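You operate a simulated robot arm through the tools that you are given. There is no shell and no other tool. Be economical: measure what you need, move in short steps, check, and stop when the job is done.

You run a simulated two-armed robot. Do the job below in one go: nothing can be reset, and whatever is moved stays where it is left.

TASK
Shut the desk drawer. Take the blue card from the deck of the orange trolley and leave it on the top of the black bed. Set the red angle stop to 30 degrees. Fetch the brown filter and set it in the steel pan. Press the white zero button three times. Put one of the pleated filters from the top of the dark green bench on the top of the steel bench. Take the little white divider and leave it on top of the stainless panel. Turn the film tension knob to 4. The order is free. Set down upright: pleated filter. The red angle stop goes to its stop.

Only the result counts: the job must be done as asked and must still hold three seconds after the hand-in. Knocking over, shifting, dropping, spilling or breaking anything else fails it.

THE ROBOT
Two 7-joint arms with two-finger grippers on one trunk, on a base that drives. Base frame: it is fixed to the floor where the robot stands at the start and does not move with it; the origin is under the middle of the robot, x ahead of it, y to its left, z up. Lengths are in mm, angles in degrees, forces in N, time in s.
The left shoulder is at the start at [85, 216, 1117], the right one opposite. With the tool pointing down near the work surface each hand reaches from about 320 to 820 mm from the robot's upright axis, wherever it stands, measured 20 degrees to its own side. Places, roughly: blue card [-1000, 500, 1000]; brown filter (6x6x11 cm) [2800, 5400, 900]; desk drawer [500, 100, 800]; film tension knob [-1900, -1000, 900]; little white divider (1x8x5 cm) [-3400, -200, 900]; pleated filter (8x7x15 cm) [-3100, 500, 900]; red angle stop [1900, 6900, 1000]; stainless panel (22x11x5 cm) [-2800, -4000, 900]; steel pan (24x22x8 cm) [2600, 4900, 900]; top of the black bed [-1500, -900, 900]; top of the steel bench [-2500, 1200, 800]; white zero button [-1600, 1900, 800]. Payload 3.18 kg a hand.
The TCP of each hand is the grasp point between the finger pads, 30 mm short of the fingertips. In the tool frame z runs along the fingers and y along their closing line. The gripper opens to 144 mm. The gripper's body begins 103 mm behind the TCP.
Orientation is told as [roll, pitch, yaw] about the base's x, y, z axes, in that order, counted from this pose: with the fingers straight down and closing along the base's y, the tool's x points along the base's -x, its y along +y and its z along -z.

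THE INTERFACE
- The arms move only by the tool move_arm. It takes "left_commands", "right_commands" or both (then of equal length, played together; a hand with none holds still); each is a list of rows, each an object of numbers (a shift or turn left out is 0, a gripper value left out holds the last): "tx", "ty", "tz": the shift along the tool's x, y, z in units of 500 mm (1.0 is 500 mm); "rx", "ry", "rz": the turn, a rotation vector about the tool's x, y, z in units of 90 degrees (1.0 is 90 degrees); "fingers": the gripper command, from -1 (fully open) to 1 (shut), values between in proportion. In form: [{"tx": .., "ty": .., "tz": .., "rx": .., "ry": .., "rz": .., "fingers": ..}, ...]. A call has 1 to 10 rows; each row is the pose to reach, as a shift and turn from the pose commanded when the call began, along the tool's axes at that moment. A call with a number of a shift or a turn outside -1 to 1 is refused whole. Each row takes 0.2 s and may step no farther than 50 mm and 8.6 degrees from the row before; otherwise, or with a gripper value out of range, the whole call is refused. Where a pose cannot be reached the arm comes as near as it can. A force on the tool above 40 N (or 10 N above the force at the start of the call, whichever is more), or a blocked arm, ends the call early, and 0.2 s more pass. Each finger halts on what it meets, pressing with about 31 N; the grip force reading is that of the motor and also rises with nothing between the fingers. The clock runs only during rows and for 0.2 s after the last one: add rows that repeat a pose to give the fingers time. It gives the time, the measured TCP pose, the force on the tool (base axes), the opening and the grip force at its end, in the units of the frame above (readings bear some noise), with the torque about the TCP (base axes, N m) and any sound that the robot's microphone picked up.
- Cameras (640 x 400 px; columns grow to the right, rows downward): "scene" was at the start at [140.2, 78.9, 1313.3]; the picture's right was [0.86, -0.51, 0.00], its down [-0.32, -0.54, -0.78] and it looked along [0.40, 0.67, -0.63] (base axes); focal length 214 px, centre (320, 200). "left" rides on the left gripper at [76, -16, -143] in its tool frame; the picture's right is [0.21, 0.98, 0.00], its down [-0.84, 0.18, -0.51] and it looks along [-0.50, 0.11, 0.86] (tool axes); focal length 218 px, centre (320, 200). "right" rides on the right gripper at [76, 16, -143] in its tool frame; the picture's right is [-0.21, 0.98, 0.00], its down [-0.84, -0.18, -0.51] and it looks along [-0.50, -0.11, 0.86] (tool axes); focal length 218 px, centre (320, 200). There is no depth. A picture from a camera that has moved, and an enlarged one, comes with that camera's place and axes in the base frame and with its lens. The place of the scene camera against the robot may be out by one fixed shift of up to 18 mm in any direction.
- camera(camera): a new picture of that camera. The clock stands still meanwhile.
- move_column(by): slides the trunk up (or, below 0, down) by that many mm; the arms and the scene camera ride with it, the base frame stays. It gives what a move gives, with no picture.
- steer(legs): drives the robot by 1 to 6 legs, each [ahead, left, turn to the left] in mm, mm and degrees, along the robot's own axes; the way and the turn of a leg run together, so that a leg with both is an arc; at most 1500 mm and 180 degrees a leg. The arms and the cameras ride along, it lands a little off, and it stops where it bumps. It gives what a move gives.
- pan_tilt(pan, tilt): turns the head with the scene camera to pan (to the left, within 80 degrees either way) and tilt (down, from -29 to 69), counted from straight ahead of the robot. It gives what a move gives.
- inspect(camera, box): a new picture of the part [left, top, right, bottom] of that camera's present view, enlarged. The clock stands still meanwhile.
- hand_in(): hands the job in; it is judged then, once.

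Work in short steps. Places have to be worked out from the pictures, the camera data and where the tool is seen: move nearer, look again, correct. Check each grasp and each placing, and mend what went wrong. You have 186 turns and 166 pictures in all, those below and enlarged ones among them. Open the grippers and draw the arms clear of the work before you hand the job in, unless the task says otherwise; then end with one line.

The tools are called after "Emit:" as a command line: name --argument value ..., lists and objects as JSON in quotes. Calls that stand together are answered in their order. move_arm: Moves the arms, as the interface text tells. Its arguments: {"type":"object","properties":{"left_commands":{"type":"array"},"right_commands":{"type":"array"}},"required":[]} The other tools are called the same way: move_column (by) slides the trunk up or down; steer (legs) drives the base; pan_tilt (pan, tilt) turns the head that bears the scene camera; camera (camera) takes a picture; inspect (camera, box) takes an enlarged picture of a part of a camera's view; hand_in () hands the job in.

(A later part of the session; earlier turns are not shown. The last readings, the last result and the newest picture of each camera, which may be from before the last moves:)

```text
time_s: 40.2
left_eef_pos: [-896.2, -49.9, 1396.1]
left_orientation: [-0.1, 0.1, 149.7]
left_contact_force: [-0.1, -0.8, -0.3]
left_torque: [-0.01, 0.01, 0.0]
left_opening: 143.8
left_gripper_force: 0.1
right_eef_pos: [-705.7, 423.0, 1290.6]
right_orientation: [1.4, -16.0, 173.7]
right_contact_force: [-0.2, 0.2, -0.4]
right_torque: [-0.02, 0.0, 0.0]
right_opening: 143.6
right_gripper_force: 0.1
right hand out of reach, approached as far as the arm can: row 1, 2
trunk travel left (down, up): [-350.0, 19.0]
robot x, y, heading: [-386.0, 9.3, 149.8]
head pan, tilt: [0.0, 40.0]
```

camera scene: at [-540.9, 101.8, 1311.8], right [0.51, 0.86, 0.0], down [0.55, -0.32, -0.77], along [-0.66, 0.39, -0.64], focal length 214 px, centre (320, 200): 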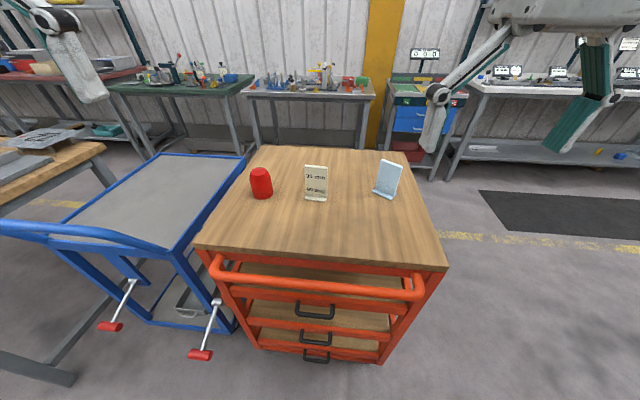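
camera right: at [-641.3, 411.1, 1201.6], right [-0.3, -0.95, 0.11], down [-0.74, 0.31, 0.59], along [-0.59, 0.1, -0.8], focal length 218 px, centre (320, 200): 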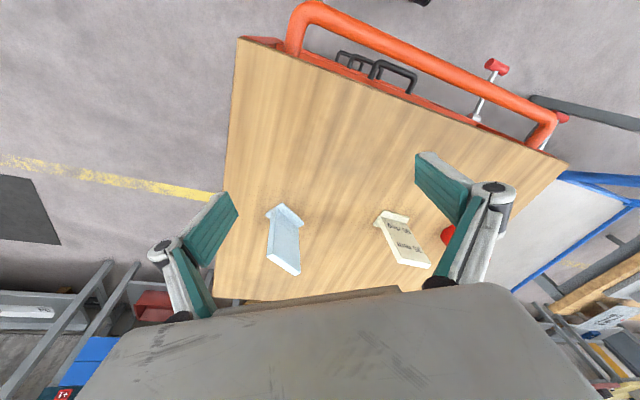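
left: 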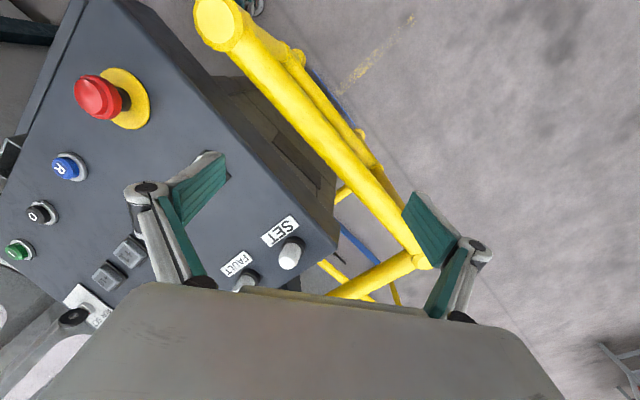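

The commanded pose still lies out of reach above; I lower it towards the card height where it can be reached, undoing that tilt.

Emit:
move_arm --right_commands '[{"tz": 0.07, "ry": -0.06}, {"tz": 0.14, "ry": -0.12}, {"tz": 0.2, "ry": -0.178}]'

```text
time_s: 41.0
left_eef_pos: [-896.6, -50.0, 1395.8]
left_orientation: [-0.1, 0.1, 149.5]
left_contact_force: [0.5, -0.8, 1.0]
left_torque: [-0.03, 0.03, -0.03]
left_opening: 144.3
left_gripper_force: 0.1
right_eef_pos: [-734.4, 423.5, 1194.2]
right_orientation: [1.8, -32.3, 173.3]
right_contact_force: [0.2, -0.2, 0.0]
right_torque: [-0.02, -0.01, 0.02]
right_opening: 144.0
right_gripper_force: 0.0
trunk travel left (down, up): [-350.0, 19.0]
robot x, y, heading: [-385.6, -0.2, 149.5]
head pan, tilt: [0.0, 40.0]
```

Now it follows again (pose −734,424,1194, pitch −32°). I level it while moving toward a point above the card.

Emit:
move_arm --right_commands '[{"tx": -0.034, "ty": -0.032, "tz": 0.071, "ry": 0.072}, {"tx": -0.068, "ty": -0.064, "tz": 0.142, "ry": 0.144}, {"tx": -0.102, "ty": -0.096, "tz": 0.212, "ry": 0.216}, {"tx": -0.136, "ty": -0.128, "tz": 0.283, "ry": 0.288}, {"tx": -0.17, "ty": -0.16, "tz": 0.354, "ry": 0.359}]'

```text
time_s: 42.2
left_eef_pos: [-897.2, -49.8, 1396.3]
left_orientation: [-0.1, 0.1, 149.6]
left_contact_force: [0.3, -0.4, 0.5]
left_torque: [0.0, 0.0, 0.03]
left_opening: 144.0
left_gripper_force: 0.0
right_eef_pos: [-812.6, 471.4, 1139.8]
right_orientation: [1.5, -15.8, 173.8]
right_contact_force: [-0.5, 0.5, 0.6]
right_torque: [-0.02, -0.02, -0.01]
right_opening: 144.0
right_gripper_force: 0.0
right hand out of reach, approached as far as the arm can: row 3, 4, 5
trunk travel left (down, up): [-350.0, 19.0]
robot x, y, heading: [-389.4, 7.1, 149.8]
head pan, tilt: [0.0, 40.0]
```

The arm is cramped with that wrist turn. Better: go round to the trolley's right side, where the left hand meets the card with an easy yaw. I first turn to heading 90 and drive clear of the trolley corner.

Emit:
steer --legs '[[0, 0, -60], [100, -238, 0], [700, 0, 0]]'

Emit:
pan_tilt --pan 40 --tilt 35

Emit:
camera --camera "scene"

```text
time_s: 50.9
left_eef_pos: [-466.5, 1209.2, 1395.0]
left_orientation: [-0.1, 0.0, 90.5]
left_contact_force: [0.4, -0.5, 0.0]
left_torque: [-0.04, 0.0, -0.01]
left_opening: 144.0
left_gripper_force: 0.1
right_eef_pos: [23.2, 1404.5, 1140.7]
right_orientation: [1.3, -15.8, 114.7]
right_contact_force: [-0.5, -0.5, -0.2]
right_torque: [0.0, 0.03, 0.0]
right_opening: 144.1
right_gripper_force: 0.0
trunk travel left (down, up): [-350.0, 19.0]
robot x, y, heading: [-157.8, 799.7, 90.6]
head pan, tilt: [0.0, 40.0]
```

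```text
time_s: 52.0
left_eef_pos: [-467.9, 1209.9, 1394.8]
left_orientation: [0.0, 0.1, 90.5]
left_contact_force: [0.1, 0.6, -0.4]
left_torque: [0.0, -0.02, 0.02]
left_opening: 143.8
left_gripper_force: 0.0
right_eef_pos: [23.7, 1403.9, 1138.8]
right_orientation: [1.4, -15.9, 114.7]
right_contact_force: [-0.2, -0.5, 1.4]
right_torque: [0.04, -0.04, 0.01]
right_opening: 144.2
right_gripper_force: 0.1
trunk travel left (down, up): [-350.0, 19.0]
robot x, y, heading: [-160.2, 801.6, 90.6]
head pan, tilt: [40.0, 35.0]
```

```text
132 pictures are left
camera scene: at [-213.8, 911.1, 1473.1], right [0.76, 0.65, 0.0], down [0.37, -0.44, -0.82], along [-0.53, 0.62, -0.57], focal length 214 px, centre (320, 200)
```

scene: 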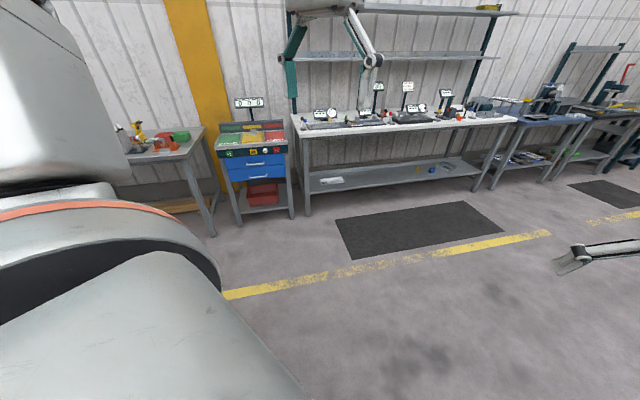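

Clear floor here. I move to the trolley's right side, face it at heading 210, and lower the trunk some.

Emit:
steer --legs '[[195, 336, 0], [0, 0, 119]]'

Emit:
move_column --by -100

Emit:
pan_tilt --pan 10 --tilt 40

Emit:
camera --camera "scene"

Emit:
camera --camera "left"

```text
time_s: 60.3
left_eef_pos: [-706.7, 523.8, 1395.4]
left_orientation: [-0.1, 0.1, -151.8]
left_contact_force: [0.2, 1.2, 0.0]
left_torque: [0.01, -0.01, -0.01]
left_opening: 144.2
left_gripper_force: 0.1
right_eef_pos: [-1108.8, 866.9, 1140.9]
right_orientation: [1.3, -15.7, -127.5]
right_contact_force: [-1.0, 0.2, 1.6]
right_torque: [-0.04, -0.02, 0.0]
right_opening: 143.5
right_gripper_force: 0.1
trunk travel left (down, up): [-350.0, 19.0]
robot x, y, heading: [-489.4, 990.6, -151.7]
head pan, tilt: [40.0, 35.0]
```

```text
time_s: 61.6
left_eef_pos: [-706.7, 525.6, 1299.1]
left_orientation: [-0.1, 0.0, -151.5]
left_contact_force: [0.9, -0.1, 0.1]
left_torque: [-0.02, 0.01, 0.01]
left_opening: 143.8
left_gripper_force: 0.0
right_eef_pos: [-1107.1, 866.5, 1041.5]
right_orientation: [1.4, -15.8, -127.5]
right_contact_force: [0.1, 0.9, 0.6]
right_torque: [-0.01, 0.01, -0.02]
right_opening: 143.9
right_gripper_force: 0.0
trunk travel left (down, up): [-250.0, 119.0]
robot x, y, heading: [-493.6, 988.5, -151.6]
head pan, tilt: [40.0, 35.0]
```

```text
time_s: 62.6
left_eef_pos: [-706.7, 524.4, 1296.4]
left_orientation: [0.0, 0.1, -151.7]
left_contact_force: [-0.2, -0.5, -0.5]
left_torque: [-0.03, -0.01, 0.05]
left_opening: 143.9
left_gripper_force: 0.1
right_eef_pos: [-1108.5, 866.0, 1039.3]
right_orientation: [1.4, -15.8, -127.6]
right_contact_force: [0.1, -0.4, 0.4]
right_torque: [0.01, 0.0, -0.01]
right_opening: 144.0
right_gripper_force: 0.0
trunk travel left (down, up): [-250.0, 119.0]
robot x, y, heading: [-488.5, 993.3, -151.7]
head pan, tilt: [10.0, 40.0]
```

```text
131 pictures are left
camera scene: at [-608.5, 912.9, 1363.9], right [-0.62, 0.78, 0.0], down [0.5, 0.4, -0.77], along [-0.6, -0.48, -0.64], focal length 214 px, centre (320, 200)
```

scene: 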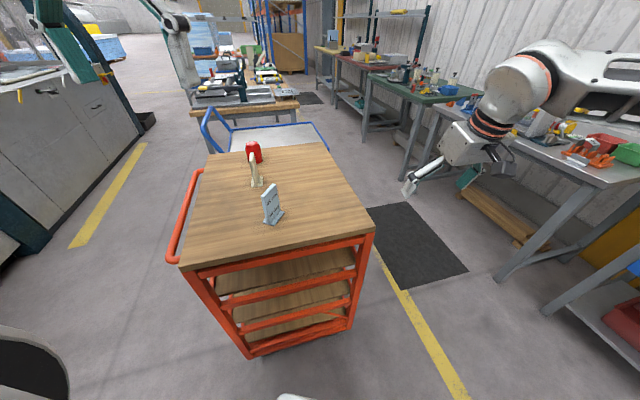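

```text
130 pictures are left
camera left: at [-647.5, 574.3, 1438.7], right [0.65, -0.76, 0.0], down [-0.66, -0.56, 0.51], along [-0.39, -0.33, -0.86], focal length 218 px, centre (320, 200)
```

left: 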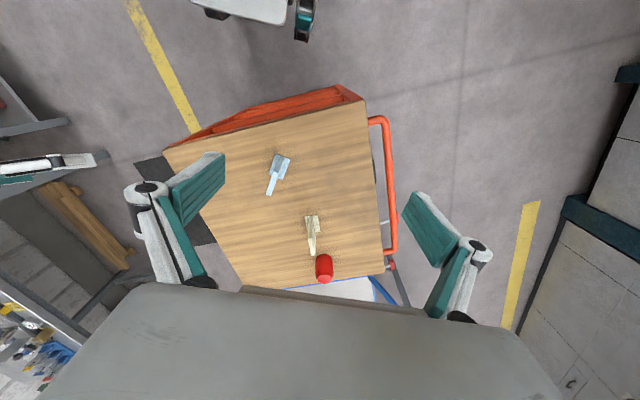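

The card is in plain view; I zoom from both cameras for its exact place.

Emit:
inspect --camera "left" --box '[240, 130, 340, 210]'

Emit:
inspect --camera "scene" --box '[230, 140, 330, 240]'

```text
5.00 times, centred on (290, 170) of left
camera zoom: at [-647.5, 574.3, 1438.7], right [0.65, -0.76, 0.0], down [-0.66, -0.56, 0.51], along [-0.39, -0.33, -0.86], focal length 1091 px, centre (470, 350)
```

zoom: 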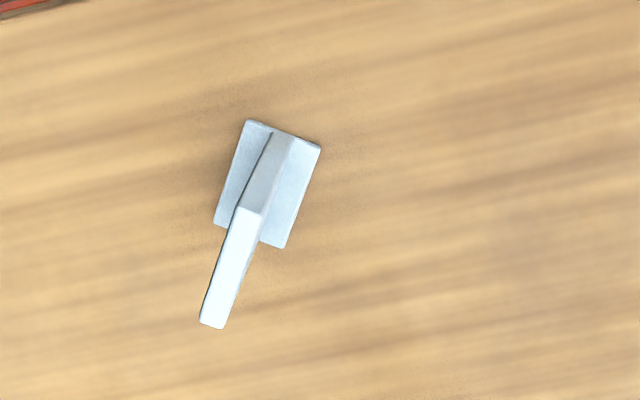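

```text
4.00 times, centred on (280, 190) of scene
camera zoom: at [-608.5, 912.9, 1363.9], right [-0.62, 0.78, 0.0], down [0.5, 0.4, -0.77], along [-0.6, -0.48, -0.64], focal length 858 px, centre (480, 240)
```

zoom: 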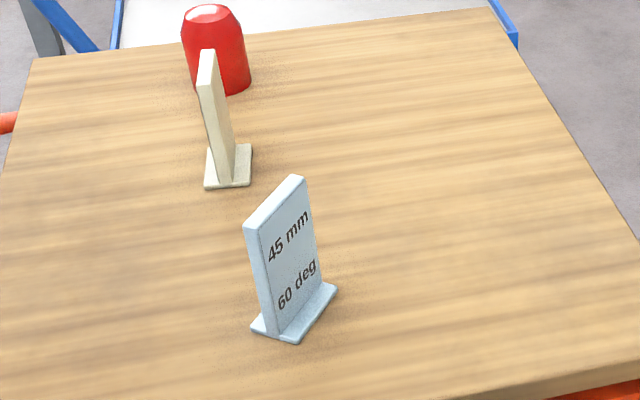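

Foot centre comes out at ≈(−889,512), deck z≈888, plate top ≈985, plate bearing ≈197.6°. I bring the left hand above it with matched yaw.

Emit:
move_arm --left_commands '[{"tx": -0.048, "ty": -0.021, "tz": 0.068, "rz": 0.017}, {"tx": -0.095, "ty": -0.042, "tz": 0.135, "rz": 0.034}, {"tx": -0.142, "ty": -0.063, "tz": 0.203, "rz": 0.051}, {"tx": -0.19, "ty": -0.084, "tz": 0.271, "rz": 0.068}, {"tx": -0.237, "ty": -0.105, "tz": 0.339, "rz": 0.085}, {"tx": -0.285, "ty": -0.126, "tz": 0.406, "rz": 0.102}, {"tx": -0.332, "ty": -0.147, "tz": 0.474, "rz": 0.119}]'

Emit:
camera --camera "left"

Emit:
inspect --camera "scene" --box '[200, 100, 360, 240]'

```text
time_s: 64.2
left_eef_pos: [-866.0, 454.4, 1102.1]
left_orientation: [1.7, 2.1, -166.0]
left_contact_force: [-2.1, -0.6, -0.4]
left_torque: [0.16, -0.18, 0.03]
left_opening: 143.9
left_gripper_force: 0.1
left hand out of reach, approached as far as the arm can: row 1, 2, 3, 4, 5, 6, 7
right_eef_pos: [-1113.0, 864.7, 1034.3]
right_orientation: [1.5, -15.4, -127.6]
right_contact_force: [-1.4, 0.6, -1.6]
right_torque: [0.04, -0.15, 0.05]
right_opening: 143.8
right_gripper_force: 0.0
trunk travel left (down, up): [-250.0, 119.0]
robot x, y, heading: [-487.0, 985.1, -151.6]
head pan, tilt: [10.0, 40.0]
```

```text
127 pictures are left
camera left: at [-801.2, 491.2, 1246.8], right [0.44, -0.9, 0.04], down [-0.8, -0.37, 0.48], along [-0.42, -0.24, -0.88], focal length 218 px, centre (320, 200)
```

left: 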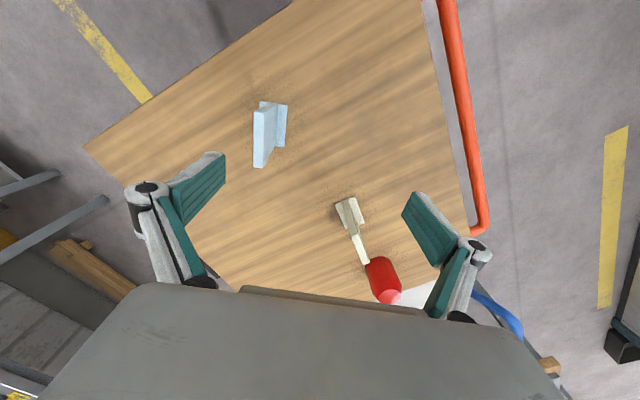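

```text
2.86 times, centred on (280, 170) of scene
camera zoom: at [-614.3, 909.2, 1362.3], right [-0.62, 0.78, 0.0], down [0.51, 0.4, -0.76], along [-0.6, -0.47, -0.65], focal length 613 px, centre (434, 286)
```

zoom: 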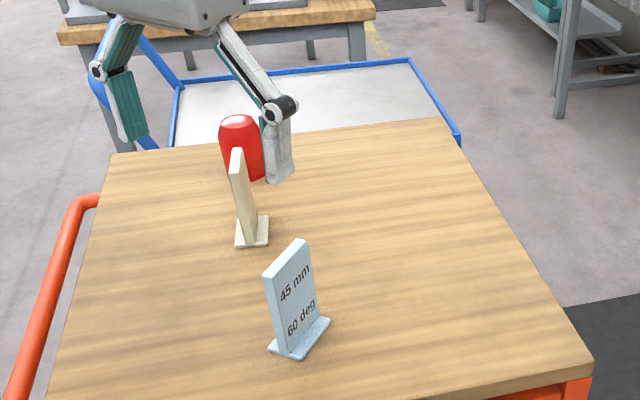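

Fairly close; the last bit lagged. I correct by the remaining (−22, +57, −42) mm and small tilts.

Emit:
move_arm --left_commands '[{"tx": -0.007, "ty": -0.06, "tz": 0.04, "rz": -0.02, "ry": -0.012}, {"tx": -0.015, "ty": -0.121, "tz": 0.084, "rz": -0.04, "ry": -0.023}]'

Emit:
camera --camera "left"

```text
time_s: 64.8
left_eef_pos: [-894.7, 474.6, 1084.5]
left_orientation: [2.2, 0.9, -162.6]
left_contact_force: [-1.9, 0.5, 6.6]
left_torque: [-0.12, -0.21, -0.03]
left_opening: 143.7
left_gripper_force: 0.0
left hand out of reach, approached as far as the arm can: row 1, 2
right_eef_pos: [-1110.4, 863.6, 1034.9]
right_orientation: [1.4, -15.4, -127.6]
right_contact_force: [-1.6, -1.7, -1.7]
right_torque: [0.08, -0.11, 0.06]
right_opening: 143.7
right_gripper_force: 0.0
trunk travel left (down, up): [-250.0, 119.0]
robot x, y, heading: [-489.8, 985.3, -151.9]
head pan, tilt: [10.0, 40.0]
```

```text
125 pictures are left
camera left: at [-830.1, 518.7, 1228.1], right [0.49, -0.87, 0.04], down [-0.76, -0.41, 0.5], along [-0.42, -0.28, -0.86], focal length 218 px, centre (320, 200)
```

left: 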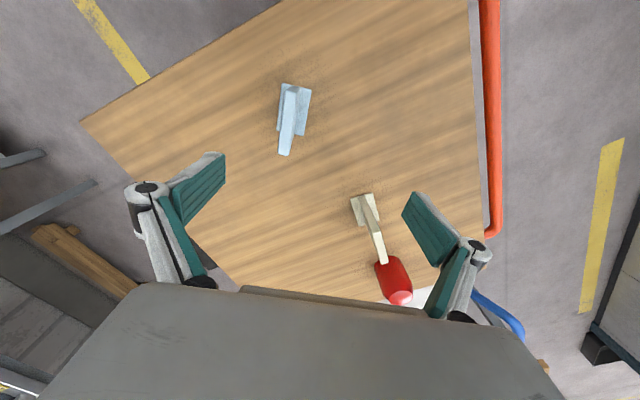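

Still short of the wanted point. I raise the trunk another 110 mm so the hand works at a lower relative height, then retry.

Emit:
move_column --by 110

Emit:
move_arm --left_commands '[{"tz": 0.08}, {"tz": 0.16}, {"tz": 0.22}]'

```text
time_s: 66.2
left_eef_pos: [-885.4, 486.0, 1240.3]
left_orientation: [2.6, -3.7, -162.7]
left_contact_force: [1.5, 0.2, -0.1]
left_torque: [0.02, -0.01, -0.04]
left_opening: 144.1
left_gripper_force: 0.0
right_eef_pos: [-1107.9, 867.1, 1150.7]
right_orientation: [1.4, -15.8, -127.4]
right_contact_force: [0.9, 0.4, -0.4]
right_torque: [-0.02, -0.03, -0.01]
right_opening: 143.9
right_gripper_force: 0.0
trunk travel left (down, up): [-360.0, 9.0]
robot x, y, heading: [-486.5, 990.7, -151.3]
head pan, tilt: [10.0, 40.0]
```

```text
time_s: 67.0
left_eef_pos: [-912.8, 432.3, 1163.6]
left_orientation: [2.4, -2.9, -163.5]
left_contact_force: [0.0, -0.7, -0.6]
left_torque: [0.05, 0.0, -0.02]
left_opening: 143.6
left_gripper_force: 0.0
left hand out of reach, approached as far as the arm can: row 1, 2, 3
right_eef_pos: [-1109.9, 866.3, 1149.5]
right_orientation: [1.4, -15.7, -127.6]
right_contact_force: [-0.6, 0.6, -0.5]
right_torque: [0.02, -0.06, 0.0]
right_opening: 144.1
right_gripper_force: 0.1
trunk travel left (down, up): [-360.0, 9.0]
robot x, y, heading: [-487.2, 987.3, -151.7]
head pan, tilt: [10.0, 40.0]
```

The hand slips outward as it goes down — a joint limit in this posture. I test by moving 150 mm to the robot's left and lowering there, still above everything on the deck.

Emit:
move_arm --left_commands '[{"tx": 0.02, "ty": 0.09, "rz": -0.03}, {"tx": 0.04, "ty": 0.18, "rz": -0.06}, {"tx": 0.06, "ty": 0.27, "rz": -0.1}, {"tx": 0.06, "ty": 0.29, "tz": 0.08, "rz": -0.13}, {"tx": 0.06, "ty": 0.29, "tz": 0.16, "rz": -0.13}]'

```text
time_s: 68.2
left_eef_pos: [-839.5, 293.1, 1089.2]
left_orientation: [1.4, -4.0, -151.2]
left_contact_force: [0.2, -1.1, 0.1]
left_torque: [0.09, 0.0, -0.01]
left_opening: 144.0
left_gripper_force: 0.1
left hand out of reach, approached as far as the arm can: row 5
right_eef_pos: [-1108.1, 864.0, 1149.8]
right_orientation: [1.3, -15.7, -127.4]
right_contact_force: [0.5, -0.7, 0.4]
right_torque: [0.07, 0.03, -0.01]
right_opening: 143.7
right_gripper_force: 0.0
trunk travel left (down, up): [-360.0, 9.0]
robot x, y, heading: [-485.6, 985.4, -151.4]
head pan, tilt: [10.0, 40.0]
```

Lower heights work out here. I now move inward at this height toward the card, keeping z ≈1075.

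Emit:
move_arm --left_commands '[{"tx": 0.021, "ty": -0.071, "tz": 0.01, "ry": 0.01}, {"tx": 0.042, "ty": -0.143, "tz": 0.02, "ry": 0.02}, {"tx": 0.063, "ty": -0.214, "tz": 0.03, "ry": 0.03}, {"tx": 0.084, "ty": -0.285, "tz": 0.03, "ry": 0.04}, {"tx": 0.105, "ty": -0.357, "tz": 0.03, "ry": 0.044}, {"tx": 0.126, "ty": -0.428, "tz": 0.03, "ry": 0.044}]'

Emit:
camera --camera "scene"

```text
time_s: 69.6
left_eef_pos: [-838.6, 369.4, 1110.5]
left_orientation: [-1.5, 2.7, -154.4]
left_contact_force: [-0.2, 0.2, -0.6]
left_torque: [-0.05, 0.0, 0.0]
left_opening: 143.8
left_gripper_force: 0.1
left hand out of reach, approached as far as the arm can: row 1, 2, 3, 4, 5, 6
right_eef_pos: [-1109.4, 867.4, 1149.6]
right_orientation: [1.5, -15.9, -127.6]
right_contact_force: [-0.6, -0.2, 0.0]
right_torque: [0.0, -0.03, 0.03]
right_opening: 143.7
right_gripper_force: 0.1
trunk travel left (down, up): [-360.0, 9.0]
robot x, y, heading: [-487.6, 990.5, -151.8]
head pan, tilt: [10.0, 40.0]
```

```text
124 pictures are left
camera scene: at [-590.1, 923.8, 1475.2], right [-0.62, 0.78, 0.0], down [0.5, 0.4, -0.77], along [-0.6, -0.48, -0.64], focal length 214 px, centre (320, 200)
```

scene: 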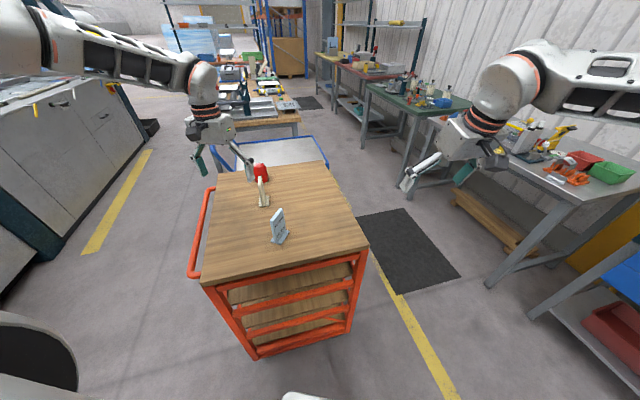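

Inward motion is limited by the wrist. Tilting the fingers outward (in the plane of the plate) should free it and still suits a grasp across the plate; I try that with a 27° tilt.

Emit:
move_arm --left_commands '[{"tx": 0.006, "ty": -0.06, "tz": 0.016, "ry": -0.075, "rz": 0.022}, {"tx": 0.013, "ty": -0.12, "tz": 0.032, "ry": -0.15, "rz": 0.044}, {"tx": 0.02, "ty": -0.18, "tz": 0.048, "ry": -0.225, "rz": 0.066}, {"tx": 0.027, "ty": -0.24, "tz": 0.064, "ry": -0.3, "rz": 0.089}, {"tx": 0.034, "ty": -0.298, "tz": 0.08, "ry": -0.3, "rz": 0.089}]'

```text
time_s: 70.8
left_eef_pos: [-841.0, 373.5, 1103.4]
left_orientation: [-5.1, -23.8, -163.9]
left_contact_force: [0.8, 0.0, -0.3]
left_torque: [-0.01, 0.02, 0.0]
left_opening: 144.2
left_gripper_force: 0.0
left hand out of reach, approached as far as the arm can: row 1, 2, 3, 4, 5
right_eef_pos: [-1108.0, 866.6, 1150.4]
right_orientation: [1.5, -15.7, -127.7]
right_contact_force: [-0.8, -0.3, 0.2]
right_torque: [0.0, 0.0, 0.0]
right_opening: 143.8
right_gripper_force: 0.0
trunk travel left (down, up): [-360.0, 9.0]
robot x, y, heading: [-487.6, 990.3, -151.9]
head pan, tilt: [10.0, 40.0]
```

The hand will not cross inward of about 300 mm from my midline in this posture. I turn the base 14° right, so the card falls further to the left side, then level the hand and go for it.

Emit:
steer --legs '[[0, 0, -14]]'

Emit:
move_arm --left_commands '[{"ry": 0.088, "rz": 0.0}, {"ry": 0.176, "rz": 0.0}, {"ry": 0.264, "rz": 0.0}]'

```text
time_s: 72.1
left_eef_pos: [-977.0, 474.9, 1103.9]
left_orientation: [-5.0, -23.8, -177.6]
left_contact_force: [1.0, 1.5, -0.3]
left_torque: [0.0, -0.01, -0.01]
left_opening: 143.9
left_gripper_force: 0.0
right_eef_pos: [-1118.5, 1016.9, 1149.5]
right_orientation: [1.4, -15.7, -141.4]
right_contact_force: [0.8, 0.6, -0.7]
right_torque: [0.02, -0.02, -0.01]
right_opening: 144.0
right_gripper_force: 0.0
trunk travel left (down, up): [-360.0, 9.0]
robot x, y, heading: [-491.1, 990.9, -165.3]
head pan, tilt: [10.0, 40.0]
```

```text
time_s: 72.9
left_eef_pos: [-977.4, 473.4, 1102.3]
left_orientation: [-4.6, 0.0, -179.7]
left_contact_force: [-0.3, -0.1, -0.5]
left_torque: [0.05, -0.02, 0.02]
left_opening: 144.0
left_gripper_force: 0.1
right_eef_pos: [-1121.0, 1017.2, 1150.2]
right_orientation: [1.5, -15.8, -141.3]
right_contact_force: [0.2, -0.4, -0.3]
right_torque: [0.05, 0.01, 0.0]
right_opening: 143.9
right_gripper_force: 0.1
trunk travel left (down, up): [-360.0, 9.0]
robot x, y, heading: [-486.9, 986.7, -165.3]
head pan, tilt: [10.0, 40.0]
```

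Level again. I now move to above the card and set yaw to −162.4.

Emit:
move_arm --left_commands '[{"tx": 0.06, "ty": -0.025, "tz": 0.02, "rz": -0.064, "rx": -0.017}, {"tx": 0.12, "ty": -0.05, "tz": 0.05, "rz": -0.128, "rx": -0.034}, {"tx": 0.178, "ty": -0.076, "tz": 0.08, "rz": -0.192, "rx": -0.051}]'

Emit:
camera --camera "left"

```text
time_s: 73.7
left_eef_pos: [-890.1, 428.8, 1091.4]
left_orientation: [-2.2, 1.7, -164.0]
left_contact_force: [1.8, -0.7, 0.1]
left_torque: [0.01, 0.05, -0.01]
left_opening: 144.3
left_gripper_force: 0.1
left hand out of reach, approached as far as the arm can: row 2, 3
right_eef_pos: [-1118.5, 1017.8, 1150.7]
right_orientation: [1.3, -15.9, -141.4]
right_contact_force: [-0.2, 0.6, 0.6]
right_torque: [0.01, 0.06, 0.0]
right_opening: 143.9
right_gripper_force: 0.1
trunk travel left (down, up): [-360.0, 9.0]
robot x, y, heading: [-489.3, 992.1, -165.2]
head pan, tilt: [10.0, 40.0]
```

```text
123 pictures are left
camera left: at [-823.6, 459.0, 1236.9], right [0.47, -0.88, -0.03], down [-0.77, -0.43, 0.47], along [-0.43, -0.2, -0.88], focal length 218 px, centre (320, 200)
```

left: 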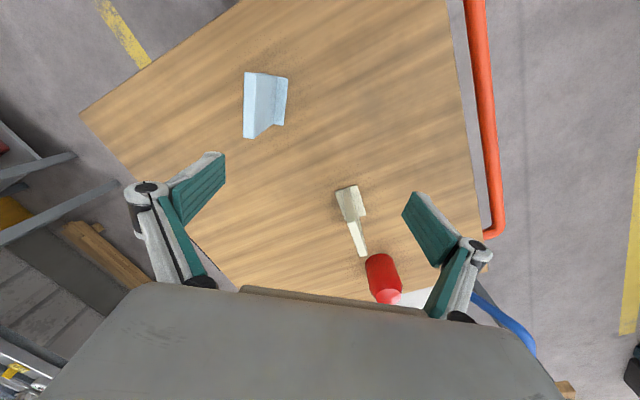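

It turns out the arm cannot fold closer than ~510 mm shoulder-to-wrist: the card was too near. I back off by ~150 mm and then reach out.

Emit:
steer --legs '[[-152, 64, 0]]'

Emit:
move_arm --left_commands '[{"tx": -0.05, "ty": -0.058, "tz": 0.012, "rz": -0.004, "ry": -0.004, "rx": -0.005}, {"tx": -0.1, "ty": -0.116, "tz": 0.024, "rz": -0.008, "ry": -0.008, "rx": -0.01}, {"tx": -0.15, "ty": -0.174, "tz": 0.036, "rz": -0.012, "ry": -0.012, "rx": -0.015}, {"tx": -0.2, "ty": -0.232, "tz": 0.048, "rz": -0.018, "ry": -0.019, "rx": -0.024}, {"tx": -0.252, "ty": -0.29, "tz": 0.06, "rz": -0.018, "ry": -0.019, "rx": -0.024}]'

Emit:
camera --camera "left"

```text
time_s: 75.1
left_eef_pos: [-723.7, 406.5, 1091.8]
left_orientation: [-2.0, 1.6, -164.1]
left_contact_force: [0.2, -0.2, -0.4]
left_torque: [0.0, 0.02, 0.0]
left_opening: 144.2
left_gripper_force: 0.0
right_eef_pos: [-952.4, 994.9, 1150.1]
right_orientation: [1.3, -15.9, -141.3]
right_contact_force: [0.2, 0.2, 0.3]
right_torque: [0.03, 0.0, -0.01]
right_opening: 143.9
right_gripper_force: 0.1
trunk travel left (down, up): [-360.0, 9.0]
robot x, y, heading: [-322.4, 968.7, -165.4]
head pan, tilt: [10.0, 40.0]
```

```text
time_s: 76.3
left_eef_pos: [-854.7, 437.6, 1116.5]
left_orientation: [0.1, 1.1, -165.5]
left_contact_force: [-1.4, 0.0, 0.6]
left_torque: [0.07, -0.07, 0.01]
left_opening: 144.0
left_gripper_force: 0.1
left hand out of reach, approached as far as the arm can: row 1, 2, 3, 4, 5
right_eef_pos: [-955.9, 996.5, 1148.6]
right_orientation: [1.5, -15.7, -141.3]
right_contact_force: [-1.0, 0.0, -0.8]
right_torque: [-0.04, -0.05, 0.05]
right_opening: 144.1
right_gripper_force: 0.0
trunk travel left (down, up): [-360.0, 9.0]
robot x, y, heading: [-320.8, 966.4, -165.2]
head pan, tilt: [10.0, 40.0]
```

```text
122 pictures are left
camera left: at [-787.3, 472.0, 1260.6], right [0.45, -0.9, 0.01], down [-0.78, -0.39, 0.49], along [-0.44, -0.22, -0.87], focal length 218 px, centre (320, 200)
```

left: 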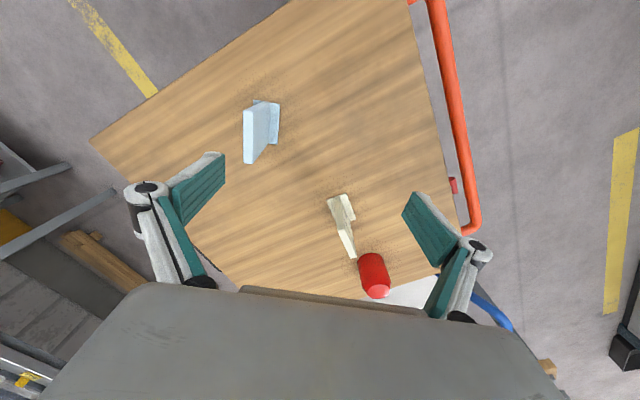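

Not a pure distance limit then. I test whether yaw is the culprit: same target point with the wrist turned 40° clockwise.

Emit:
move_arm --left_commands '[{"rz": 0.09}, {"rz": 0.18}, {"rz": 0.27}, {"rz": 0.36}, {"rz": 0.45}, {"tx": -0.014, "ty": -0.08, "tz": 0.04, "rz": 0.45}, {"tx": -0.028, "ty": -0.158, "tz": 0.08, "rz": 0.45}]'

```text
time_s: 77.9
left_eef_pos: [-862.1, 499.8, 1084.1]
left_orientation: [-0.6, 0.6, 153.9]
left_contact_force: [0.1, 0.8, -0.3]
left_torque: [-0.02, 0.02, -0.01]
left_opening: 143.7
left_gripper_force: 0.1
left hand out of reach, approached as far as the arm can: row 7
right_eef_pos: [-952.4, 996.1, 1150.8]
right_orientation: [1.4, -15.9, -141.3]
right_contact_force: [-0.1, 0.2, -0.7]
right_torque: [-0.01, 0.02, 0.02]
right_opening: 144.1
right_gripper_force: 0.1
trunk travel left (down, up): [-360.0, 9.0]
robot x, y, heading: [-320.0, 966.1, -165.4]
head pan, tilt: [10.0, 40.0]
```

Yes — with the left hand yawed about −40° relative to my heading, it reaches. So I want heading ≈ −117 with the card at 640 ahead, 280 left: I drive to (−846,1208) and turn.

Emit:
steer --legs '[[448, -367, 0], [0, 0, 48.4]]'

Emit:
camera --camera "left"

```text
time_s: 84.0
left_eef_pos: [-839.0, 495.1, 1083.0]
left_orientation: [-0.5, 0.6, -156.0]
left_contact_force: [0.3, 0.3, -0.4]
left_torque: [0.01, 0.01, 0.04]
left_opening: 144.3
left_gripper_force: 0.1
right_eef_pos: [-1275.1, 742.6, 1150.8]
right_orientation: [1.4, -15.8, -91.2]
right_contact_force: [0.4, -0.4, -0.5]
right_torque: [0.0, 0.0, -0.01]
right_opening: 144.1
right_gripper_force: 0.1
trunk travel left (down, up): [-360.0, 9.0]
robot x, y, heading: [-848.4, 1208.7, -115.3]
head pan, tilt: [10.0, 40.0]
```

```text
121 pictures are left
camera left: at [-776.3, 537.7, 1227.1], right [0.59, -0.81, -0.01], down [-0.7, -0.51, 0.5], along [-0.41, -0.29, -0.87], focal length 218 px, centre (320, 200)
```

left: 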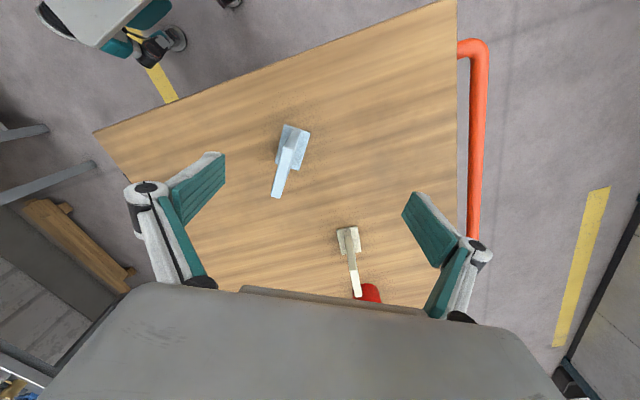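

Plate now measured at (−886,515), top 985, bearing ≈−164°. I align above it and lower to z≈955.

Emit:
move_arm --left_commands '[{"tx": -0.035, "ty": -0.037, "tz": 0.02, "rz": 0.04}, {"tx": -0.07, "ty": -0.073, "tz": 0.04, "rz": 0.08}, {"tx": -0.07, "ty": -0.073, "tz": 0.1, "rz": 0.08}, {"tx": -0.07, "ty": -0.073, "tz": 0.17, "rz": 0.08}]'

Emit:
camera --camera "left"

```text
time_s: 85.0
left_eef_pos: [-843.9, 534.2, 1013.7]
left_orientation: [-0.7, 0.5, -163.3]
left_contact_force: [-0.3, 0.1, -0.9]
left_torque: [0.01, 0.02, 0.02]
left_opening: 144.0
left_gripper_force: 0.1
left hand out of reach, approached as far as the arm can: row 1, 2, 3, 4
right_eef_pos: [-1276.5, 742.7, 1149.8]
right_orientation: [1.5, -15.8, -91.2]
right_contact_force: [-0.2, 0.2, 0.1]
right_torque: [-0.01, -0.01, 0.03]
right_opening: 144.0
right_gripper_force: 0.0
trunk travel left (down, up): [-360.0, 9.0]
robot x, y, heading: [-846.4, 1210.7, -115.4]
head pan, tilt: [10.0, 40.0]
```

```text
120 pictures are left
camera left: at [-775.7, 569.5, 1158.1], right [0.48, -0.88, -0.01], down [-0.76, -0.42, 0.5], along [-0.44, -0.23, -0.87], focal length 218 px, centre (320, 200)
```

left: 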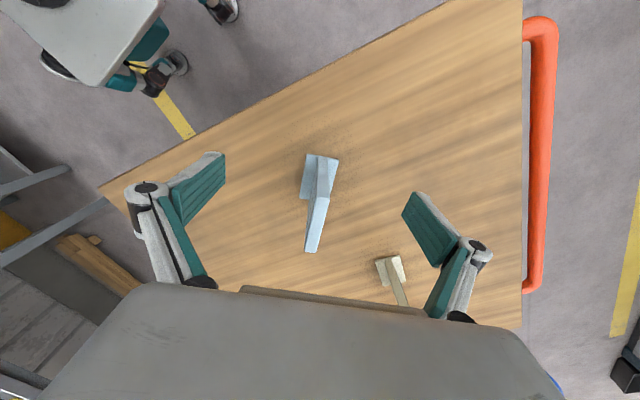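

Still hemmed in on the inward side (the limit is about 300 mm left of my midline). I raise the hand, turn the base 10° right so the card lies ~370 mm to the left, and retry.

Emit:
move_arm --left_commands '[{"tz": -0.08}, {"tz": -0.16}]'

Emit:
steer --legs '[[0, 0, -10]]'

```text
time_s: 85.6
left_eef_pos: [-842.5, 534.3, 1098.7]
left_orientation: [-0.7, 0.5, -163.2]
left_contact_force: [-0.3, 0.3, 0.6]
left_torque: [-0.05, 0.01, 0.0]
left_opening: 144.2
left_gripper_force: 0.0
right_eef_pos: [-1277.0, 742.7, 1150.2]
right_orientation: [1.4, -15.9, -91.2]
right_contact_force: [-0.4, -0.1, 0.7]
right_torque: [-0.02, 0.0, 0.02]
right_opening: 144.0
right_gripper_force: 0.1
trunk travel left (down, up): [-360.0, 9.0]
robot x, y, heading: [-849.4, 1207.1, -115.3]
head pan, tilt: [10.0, 40.0]
```

```text
time_s: 86.7
left_eef_pos: [-961.1, 544.8, 1098.8]
left_orientation: [-0.6, 0.6, -173.3]
left_contact_force: [-0.3, -0.2, 0.6]
left_torque: [0.0, -0.02, 0.02]
left_opening: 143.7
left_gripper_force: 0.1
right_eef_pos: [-1350.8, 824.2, 1150.6]
right_orientation: [1.3, -15.9, -101.4]
right_contact_force: [-0.5, 0.0, 0.7]
right_torque: [0.0, -0.02, 0.02]
right_opening: 144.0
right_gripper_force: 0.0
trunk travel left (down, up): [-360.0, 9.0]
robot x, y, heading: [-849.0, 1206.7, -125.4]
head pan, tilt: [10.0, 40.0]
```

Now the move to above the card with yaw back to −163.5.

Emit:
move_arm --left_commands '[{"tx": 0.07, "ty": 0.038, "tz": 0.03, "rz": -0.055}, {"tx": 0.142, "ty": 0.077, "tz": 0.06, "rz": -0.109}, {"tx": 0.142, "ty": 0.077, "tz": 0.08, "rz": -0.109}]'

Emit:
camera --camera "left"

```text
time_s: 87.5
left_eef_pos: [-887.3, 513.4, 1057.4]
left_orientation: [-0.7, 0.7, -163.5]
left_contact_force: [0.1, -0.4, 0.5]
left_torque: [0.01, 0.0, -0.01]
left_opening: 144.2
left_gripper_force: 0.1
right_eef_pos: [-1352.7, 825.2, 1149.0]
right_orientation: [1.3, -15.7, -101.3]
right_contact_force: [0.1, -0.5, 0.0]
right_torque: [-0.02, 0.0, -0.02]
right_opening: 144.1
right_gripper_force: 0.1
trunk travel left (down, up): [-360.0, 9.0]
robot x, y, heading: [-849.3, 1208.8, -125.1]
head pan, tilt: [10.0, 40.0]
```

```text
119 pictures are left
camera left: at [-820.2, 548.6, 1202.2], right [0.48, -0.88, -0.01], down [-0.76, -0.42, 0.5], along [-0.44, -0.23, -0.87], focal length 218 px, centre (320, 200)
```

left: 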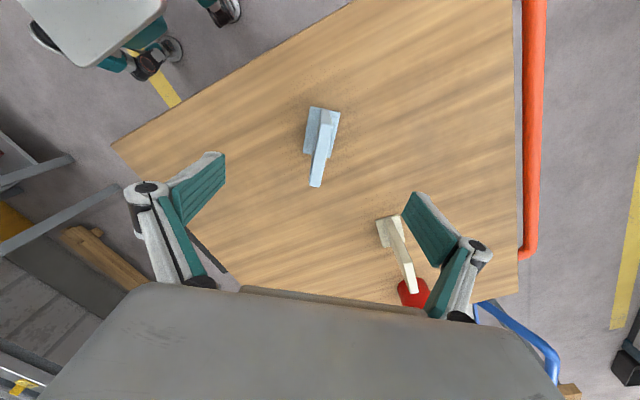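

Exactly above: predicted spot (320,159) matches the plate top. I lower 102 mm and close.

Emit:
move_arm --left_commands '[{"tz": 0.07}, {"tz": 0.14}, {"tz": 0.204}, {"tz": 0.204, "fingers": 0.3}, {"tz": 0.204, "fingers": 1}, {"tz": 0.204, "fingers": 1}, {"tz": 0.204, "fingers": 1}]'

Emit:
camera --camera "left"

```text
time_s: 89.1
left_eef_pos: [-884.0, 513.8, 958.2]
left_orientation: [-0.6, 0.6, -163.5]
left_contact_force: [0.6, 0.3, 0.3]
left_torque: [-0.01, 0.0, -0.02]
left_opening: 11.2
left_gripper_force: 30.4
right_eef_pos: [-1351.6, 824.3, 1149.2]
right_orientation: [1.3, -15.8, -101.3]
right_contact_force: [-0.2, -0.1, 0.3]
right_torque: [0.03, 0.02, -0.01]
right_opening: 144.0
right_gripper_force: 0.0
trunk travel left (down, up): [-360.0, 9.0]
robot x, y, heading: [-849.3, 1210.7, -125.5]
head pan, tilt: [10.0, 40.0]
```

```text
118 pictures are left
camera left: at [-817.3, 548.8, 1101.3], right [0.48, -0.88, -0.01], down [-0.76, -0.42, 0.5], along [-0.44, -0.23, -0.87], focal length 218 px, centre (320, 200)
```

left: 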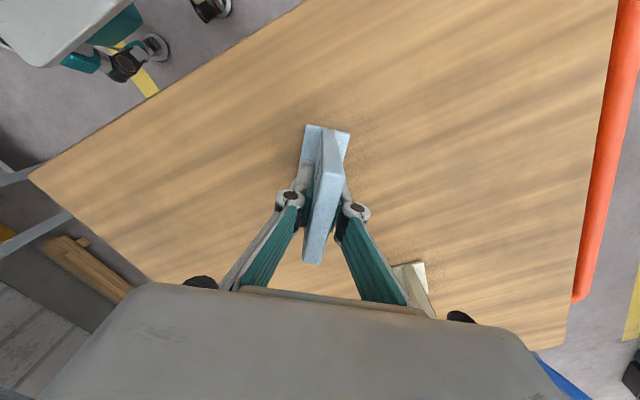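

Gripped (11 mm thick). I lift it clear.

Emit:
move_arm --left_commands '[{"tz": -0.08}, {"tz": -0.16}, {"tz": -0.24}, {"tz": -0.32}]'

Emit:
steer --legs '[[0, 0, 35.4], [409, 699, 0], [700, 0, 0], [0, 0, -35.4]]'

Emit:
pan_tilt --pan 20 --tilt 25

Emit:
camera --camera "scene"

Emit:
camera --camera "left"

```text
time_s: 90.1
left_eef_pos: [-887.2, 516.1, 1118.6]
left_orientation: [-0.6, 0.6, -163.5]
left_contact_force: [0.1, -0.5, -0.3]
left_torque: [-0.02, 0.01, 0.01]
left_opening: 11.0
left_gripper_force: 30.9
right_eef_pos: [-1350.4, 825.1, 1150.4]
right_orientation: [1.4, -15.9, -101.3]
right_contact_force: [-0.1, 0.6, -0.3]
right_torque: [0.0, 0.02, 0.0]
right_opening: 144.1
right_gripper_force: 0.0
trunk travel left (down, up): [-360.0, 9.0]
robot x, y, heading: [-850.5, 1212.0, -125.5]
head pan, tilt: [10.0, 40.0]
```

```text
time_s: 103.4
left_eef_pos: [-212.9, -599.0, 1118.3]
left_orientation: [-0.6, 0.7, -164.8]
left_contact_force: [0.3, 0.1, -0.6]
left_torque: [-0.03, -0.03, -0.01]
left_opening: 11.0
left_gripper_force: 31.3
right_eef_pos: [-670.4, -279.5, 1149.8]
right_orientation: [1.4, -15.9, -102.5]
right_contact_force: [0.5, 0.0, 0.9]
right_torque: [0.01, 0.02, 0.01]
right_opening: 144.0
right_gripper_force: 0.0
trunk travel left (down, up): [-360.0, 9.0]
robot x, y, heading: [-160.9, 96.8, -126.8]
head pan, tilt: [10.0, 40.0]
```

```text
time_s: 104.2
left_eef_pos: [-212.3, -599.1, 1117.1]
left_orientation: [-0.6, 0.7, -164.7]
left_contact_force: [0.3, -0.3, -0.3]
left_torque: [0.0, 0.04, 0.01]
left_opening: 11.1
left_gripper_force: 30.9
right_eef_pos: [-669.0, -278.6, 1150.4]
right_orientation: [1.4, -15.9, -102.4]
right_contact_force: [0.2, 0.1, -0.5]
right_torque: [0.03, 0.0, -0.03]
right_opening: 144.0
right_gripper_force: 0.1
trunk travel left (down, up): [-360.0, 9.0]
robot x, y, heading: [-160.5, 93.6, -126.7]
head pan, tilt: [20.0, 25.0]
```

```text
117 pictures are left
camera scene: at [-209.4, -20.8, 1498.4], right [-0.96, 0.29, 0.0], down [0.12, 0.41, -0.91], along [-0.26, -0.87, -0.42], focal length 214 px, centre (320, 200)
```

scene: 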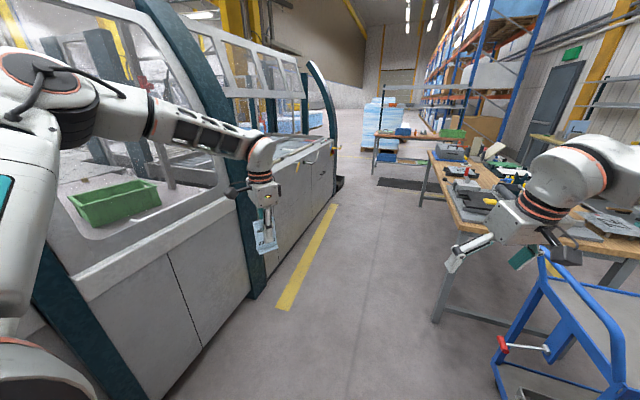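

```text
116 pictures are left
camera left: at [-144.1, -565.6, 1261.8], right [0.46, -0.89, -0.01], down [-0.77, -0.4, 0.5], along [-0.44, -0.22, -0.87], focal length 218 px, centre (320, 200)
```

left: 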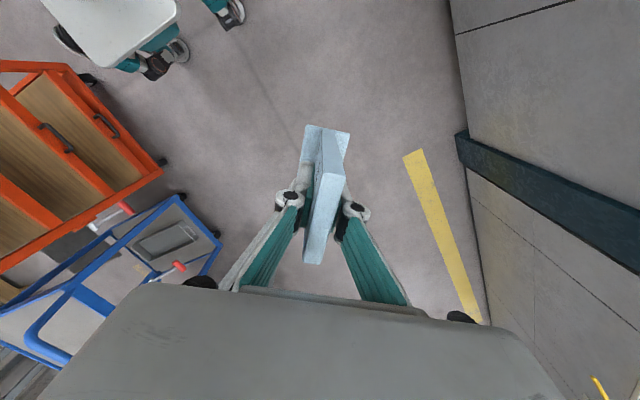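

The wooden bench on the right, beyond the blue cart, must bear the black bed. I drive down the lane level with it and look to the right.

Emit:
steer --legs '[[1200, 100, 0]]'

Emit:
pan_tilt --pan -65 --tilt 30

Emit:
camera --camera "scene"

```text
time_s: 110.3
left_eef_pos: [-829.5, -1625.3, 1116.9]
left_orientation: [-0.6, 0.6, -163.9]
left_contact_force: [-0.9, -0.5, -0.4]
left_torque: [-0.01, -0.01, -0.02]
left_opening: 10.8
left_gripper_force: 30.9
right_eef_pos: [-1289.9, -1311.1, 1150.4]
right_orientation: [1.4, -15.7, -101.7]
right_contact_force: [-0.3, 1.2, -0.2]
right_torque: [-0.04, 0.01, 0.01]
right_opening: 144.1
right_gripper_force: 0.1
trunk travel left (down, up): [-360.0, 9.0]
robot x, y, heading: [-786.1, -928.3, -125.9]
head pan, tilt: [20.0, 25.0]
```

```text
time_s: 111.9
left_eef_pos: [-830.1, -1625.2, 1117.6]
left_orientation: [-0.6, 0.7, -163.9]
left_contact_force: [-0.1, -0.3, 0.0]
left_torque: [-0.03, 0.0, 0.0]
left_opening: 10.9
left_gripper_force: 30.7
right_eef_pos: [-1290.7, -1312.3, 1149.8]
right_orientation: [1.4, -15.8, -101.7]
right_contact_force: [-0.3, -0.1, 0.1]
right_torque: [0.03, 0.0, 0.01]
right_opening: 143.9
right_gripper_force: 0.1
trunk travel left (down, up): [-360.0, 9.0]
robot x, y, heading: [-786.6, -929.2, -125.7]
head pan, tilt: [-65.0, 30.0]
```

```text
115 pictures are left
camera scene: at [-897.5, -941.4, 1490.5], right [0.19, 0.98, 0.0], down [0.49, -0.09, -0.87], along [-0.85, 0.16, -0.5], focal length 214 px, centre (320, 200)
```

scene: 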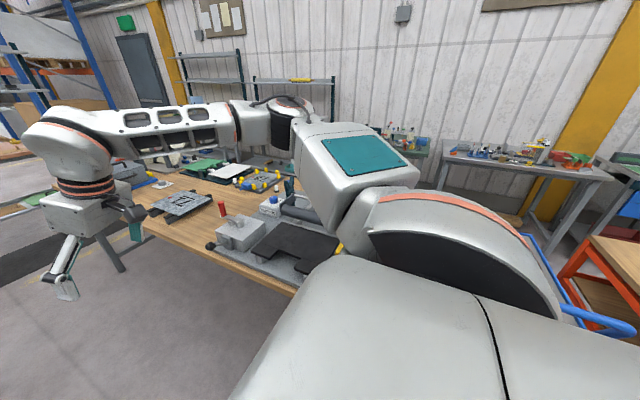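

The black bed plate shows at the bench's near right corner. I turn right to face the bench.

Emit:
steer --legs '[[0, 0, -91]]'

Emit:
pan_tilt --pan 20 --tilt 40

Emit:
camera --camera "scene"

Emit:
camera --camera "left"

```text
time_s: 116.2
left_eef_pos: [-1478.6, -874.2, 1117.8]
left_orientation: [-0.6, 0.6, 104.8]
left_contact_force: [0.6, 0.1, -0.5]
left_torque: [0.02, 0.0, 0.02]
left_opening: 11.0
left_gripper_force: 30.8
right_eef_pos: [-1155.0, -418.3, 1151.0]
right_orientation: [1.4, -15.7, 167.1]
right_contact_force: [0.6, -0.3, -0.9]
right_torque: [0.01, -0.02, 0.0]
right_opening: 144.0
right_gripper_force: 0.1
trunk travel left (down, up): [-360.0, 9.0]
robot x, y, heading: [-786.9, -933.7, 143.0]
head pan, tilt: [-65.0, 30.0]
```

```text
time_s: 117.7
left_eef_pos: [-1479.9, -873.1, 1117.6]
left_orientation: [-0.7, 0.6, 104.9]
left_contact_force: [0.3, 0.0, -0.9]
left_torque: [-0.02, 0.0, 0.02]
left_opening: 10.8
left_gripper_force: 31.0
right_eef_pos: [-1156.1, -417.6, 1150.5]
right_orientation: [1.4, -15.8, 167.1]
right_contact_force: [0.5, 0.4, 0.9]
right_torque: [0.0, -0.02, 0.01]
right_opening: 143.7
right_gripper_force: 0.1
trunk travel left (down, up): [-360.0, 9.0]
robot x, y, heading: [-786.3, -927.6, 142.9]
head pan, tilt: [20.0, 40.0]
```

```text
114 pictures are left
camera scene: at [-898.6, -876.4, 1475.2], right [0.29, 0.96, 0.0], down [0.61, -0.19, -0.77], along [-0.73, 0.22, -0.64], focal length 214 px, centre (320, 200)
```

scene: 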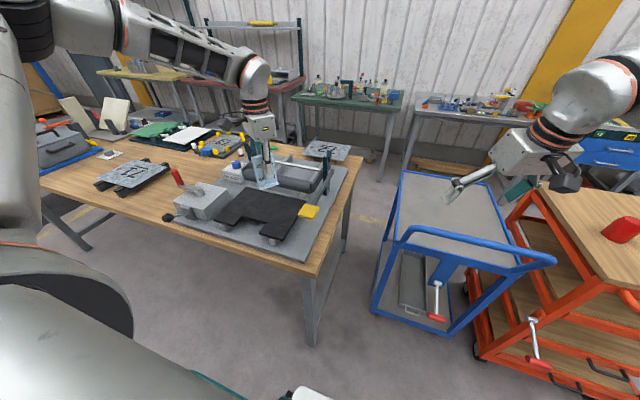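

```text
113 pictures are left
camera left: at [-1445.4, -942.3, 1261.9], right [-0.89, -0.45, -0.01], down [-0.4, 0.77, 0.5], along [-0.22, 0.45, -0.87], focal length 218 px, centre (320, 200)
```

left: 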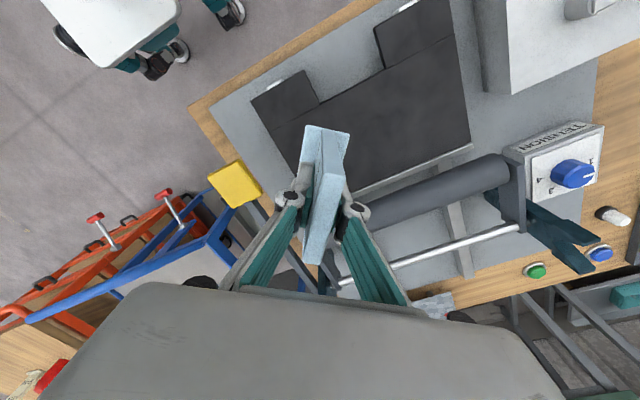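

The bed is right under the held card, and the blue film tension knob shows too. Bed centre ≈(−1567,−925,900); I move there and lower to z≈1010, then look.

Emit:
move_arm --left_commands '[{"tx": 0.019, "ty": 0.065}, {"tx": 0.038, "ty": 0.13}, {"tx": 0.056, "ty": 0.195}, {"tx": 0.056, "ty": 0.195, "tz": 0.08}, {"tx": 0.056, "ty": 0.195, "tz": 0.16}, {"tx": 0.056, "ty": 0.195, "tz": 0.2}]'

Emit:
camera --camera "left"

Emit:
inspect --camera "scene" --box '[160, 120, 340, 270]'

```text
time_s: 119.1
left_eef_pos: [-1564.3, -927.5, 1014.7]
left_orientation: [-0.5, 0.6, 104.8]
left_contact_force: [-0.3, 0.5, -0.1]
left_torque: [0.01, -0.05, 0.0]
left_opening: 11.1
left_gripper_force: 30.9
right_eef_pos: [-1157.0, -418.4, 1149.2]
right_orientation: [1.4, -15.8, 167.1]
right_contact_force: [-0.4, -0.2, -0.6]
right_torque: [-0.02, 0.02, 0.02]
right_opening: 144.0
right_gripper_force: 0.1
trunk travel left (down, up): [-360.0, 9.0]
robot x, y, heading: [-788.9, -925.8, 143.1]
head pan, tilt: [20.0, 40.0]
```

```text
112 pictures are left
camera left: at [-1530.7, -996.5, 1159.1], right [-0.89, -0.45, -0.01], down [-0.4, 0.77, 0.5], along [-0.22, 0.45, -0.87], focal length 218 px, centre (320, 200)
```

left: 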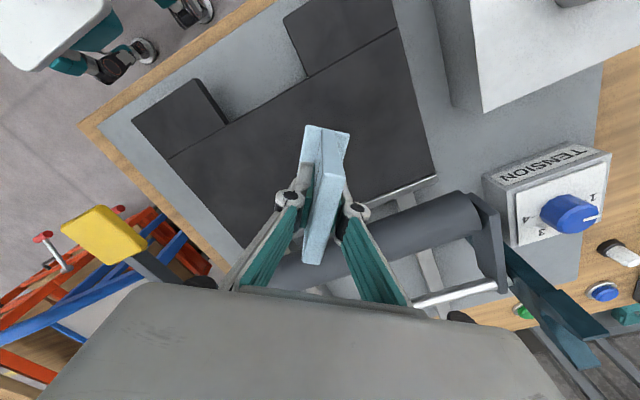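

```text
2.67 times, centred on (250, 195) of scene
camera zoom: at [-898.5, -876.6, 1475.2], right [0.29, 0.96, 0.0], down [0.61, -0.19, -0.77], along [-0.73, 0.22, -0.64], focal length 572 px, centre (507, 213)
```

zoom: 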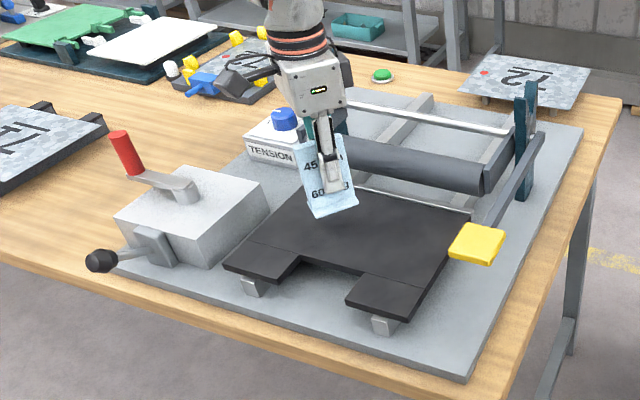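

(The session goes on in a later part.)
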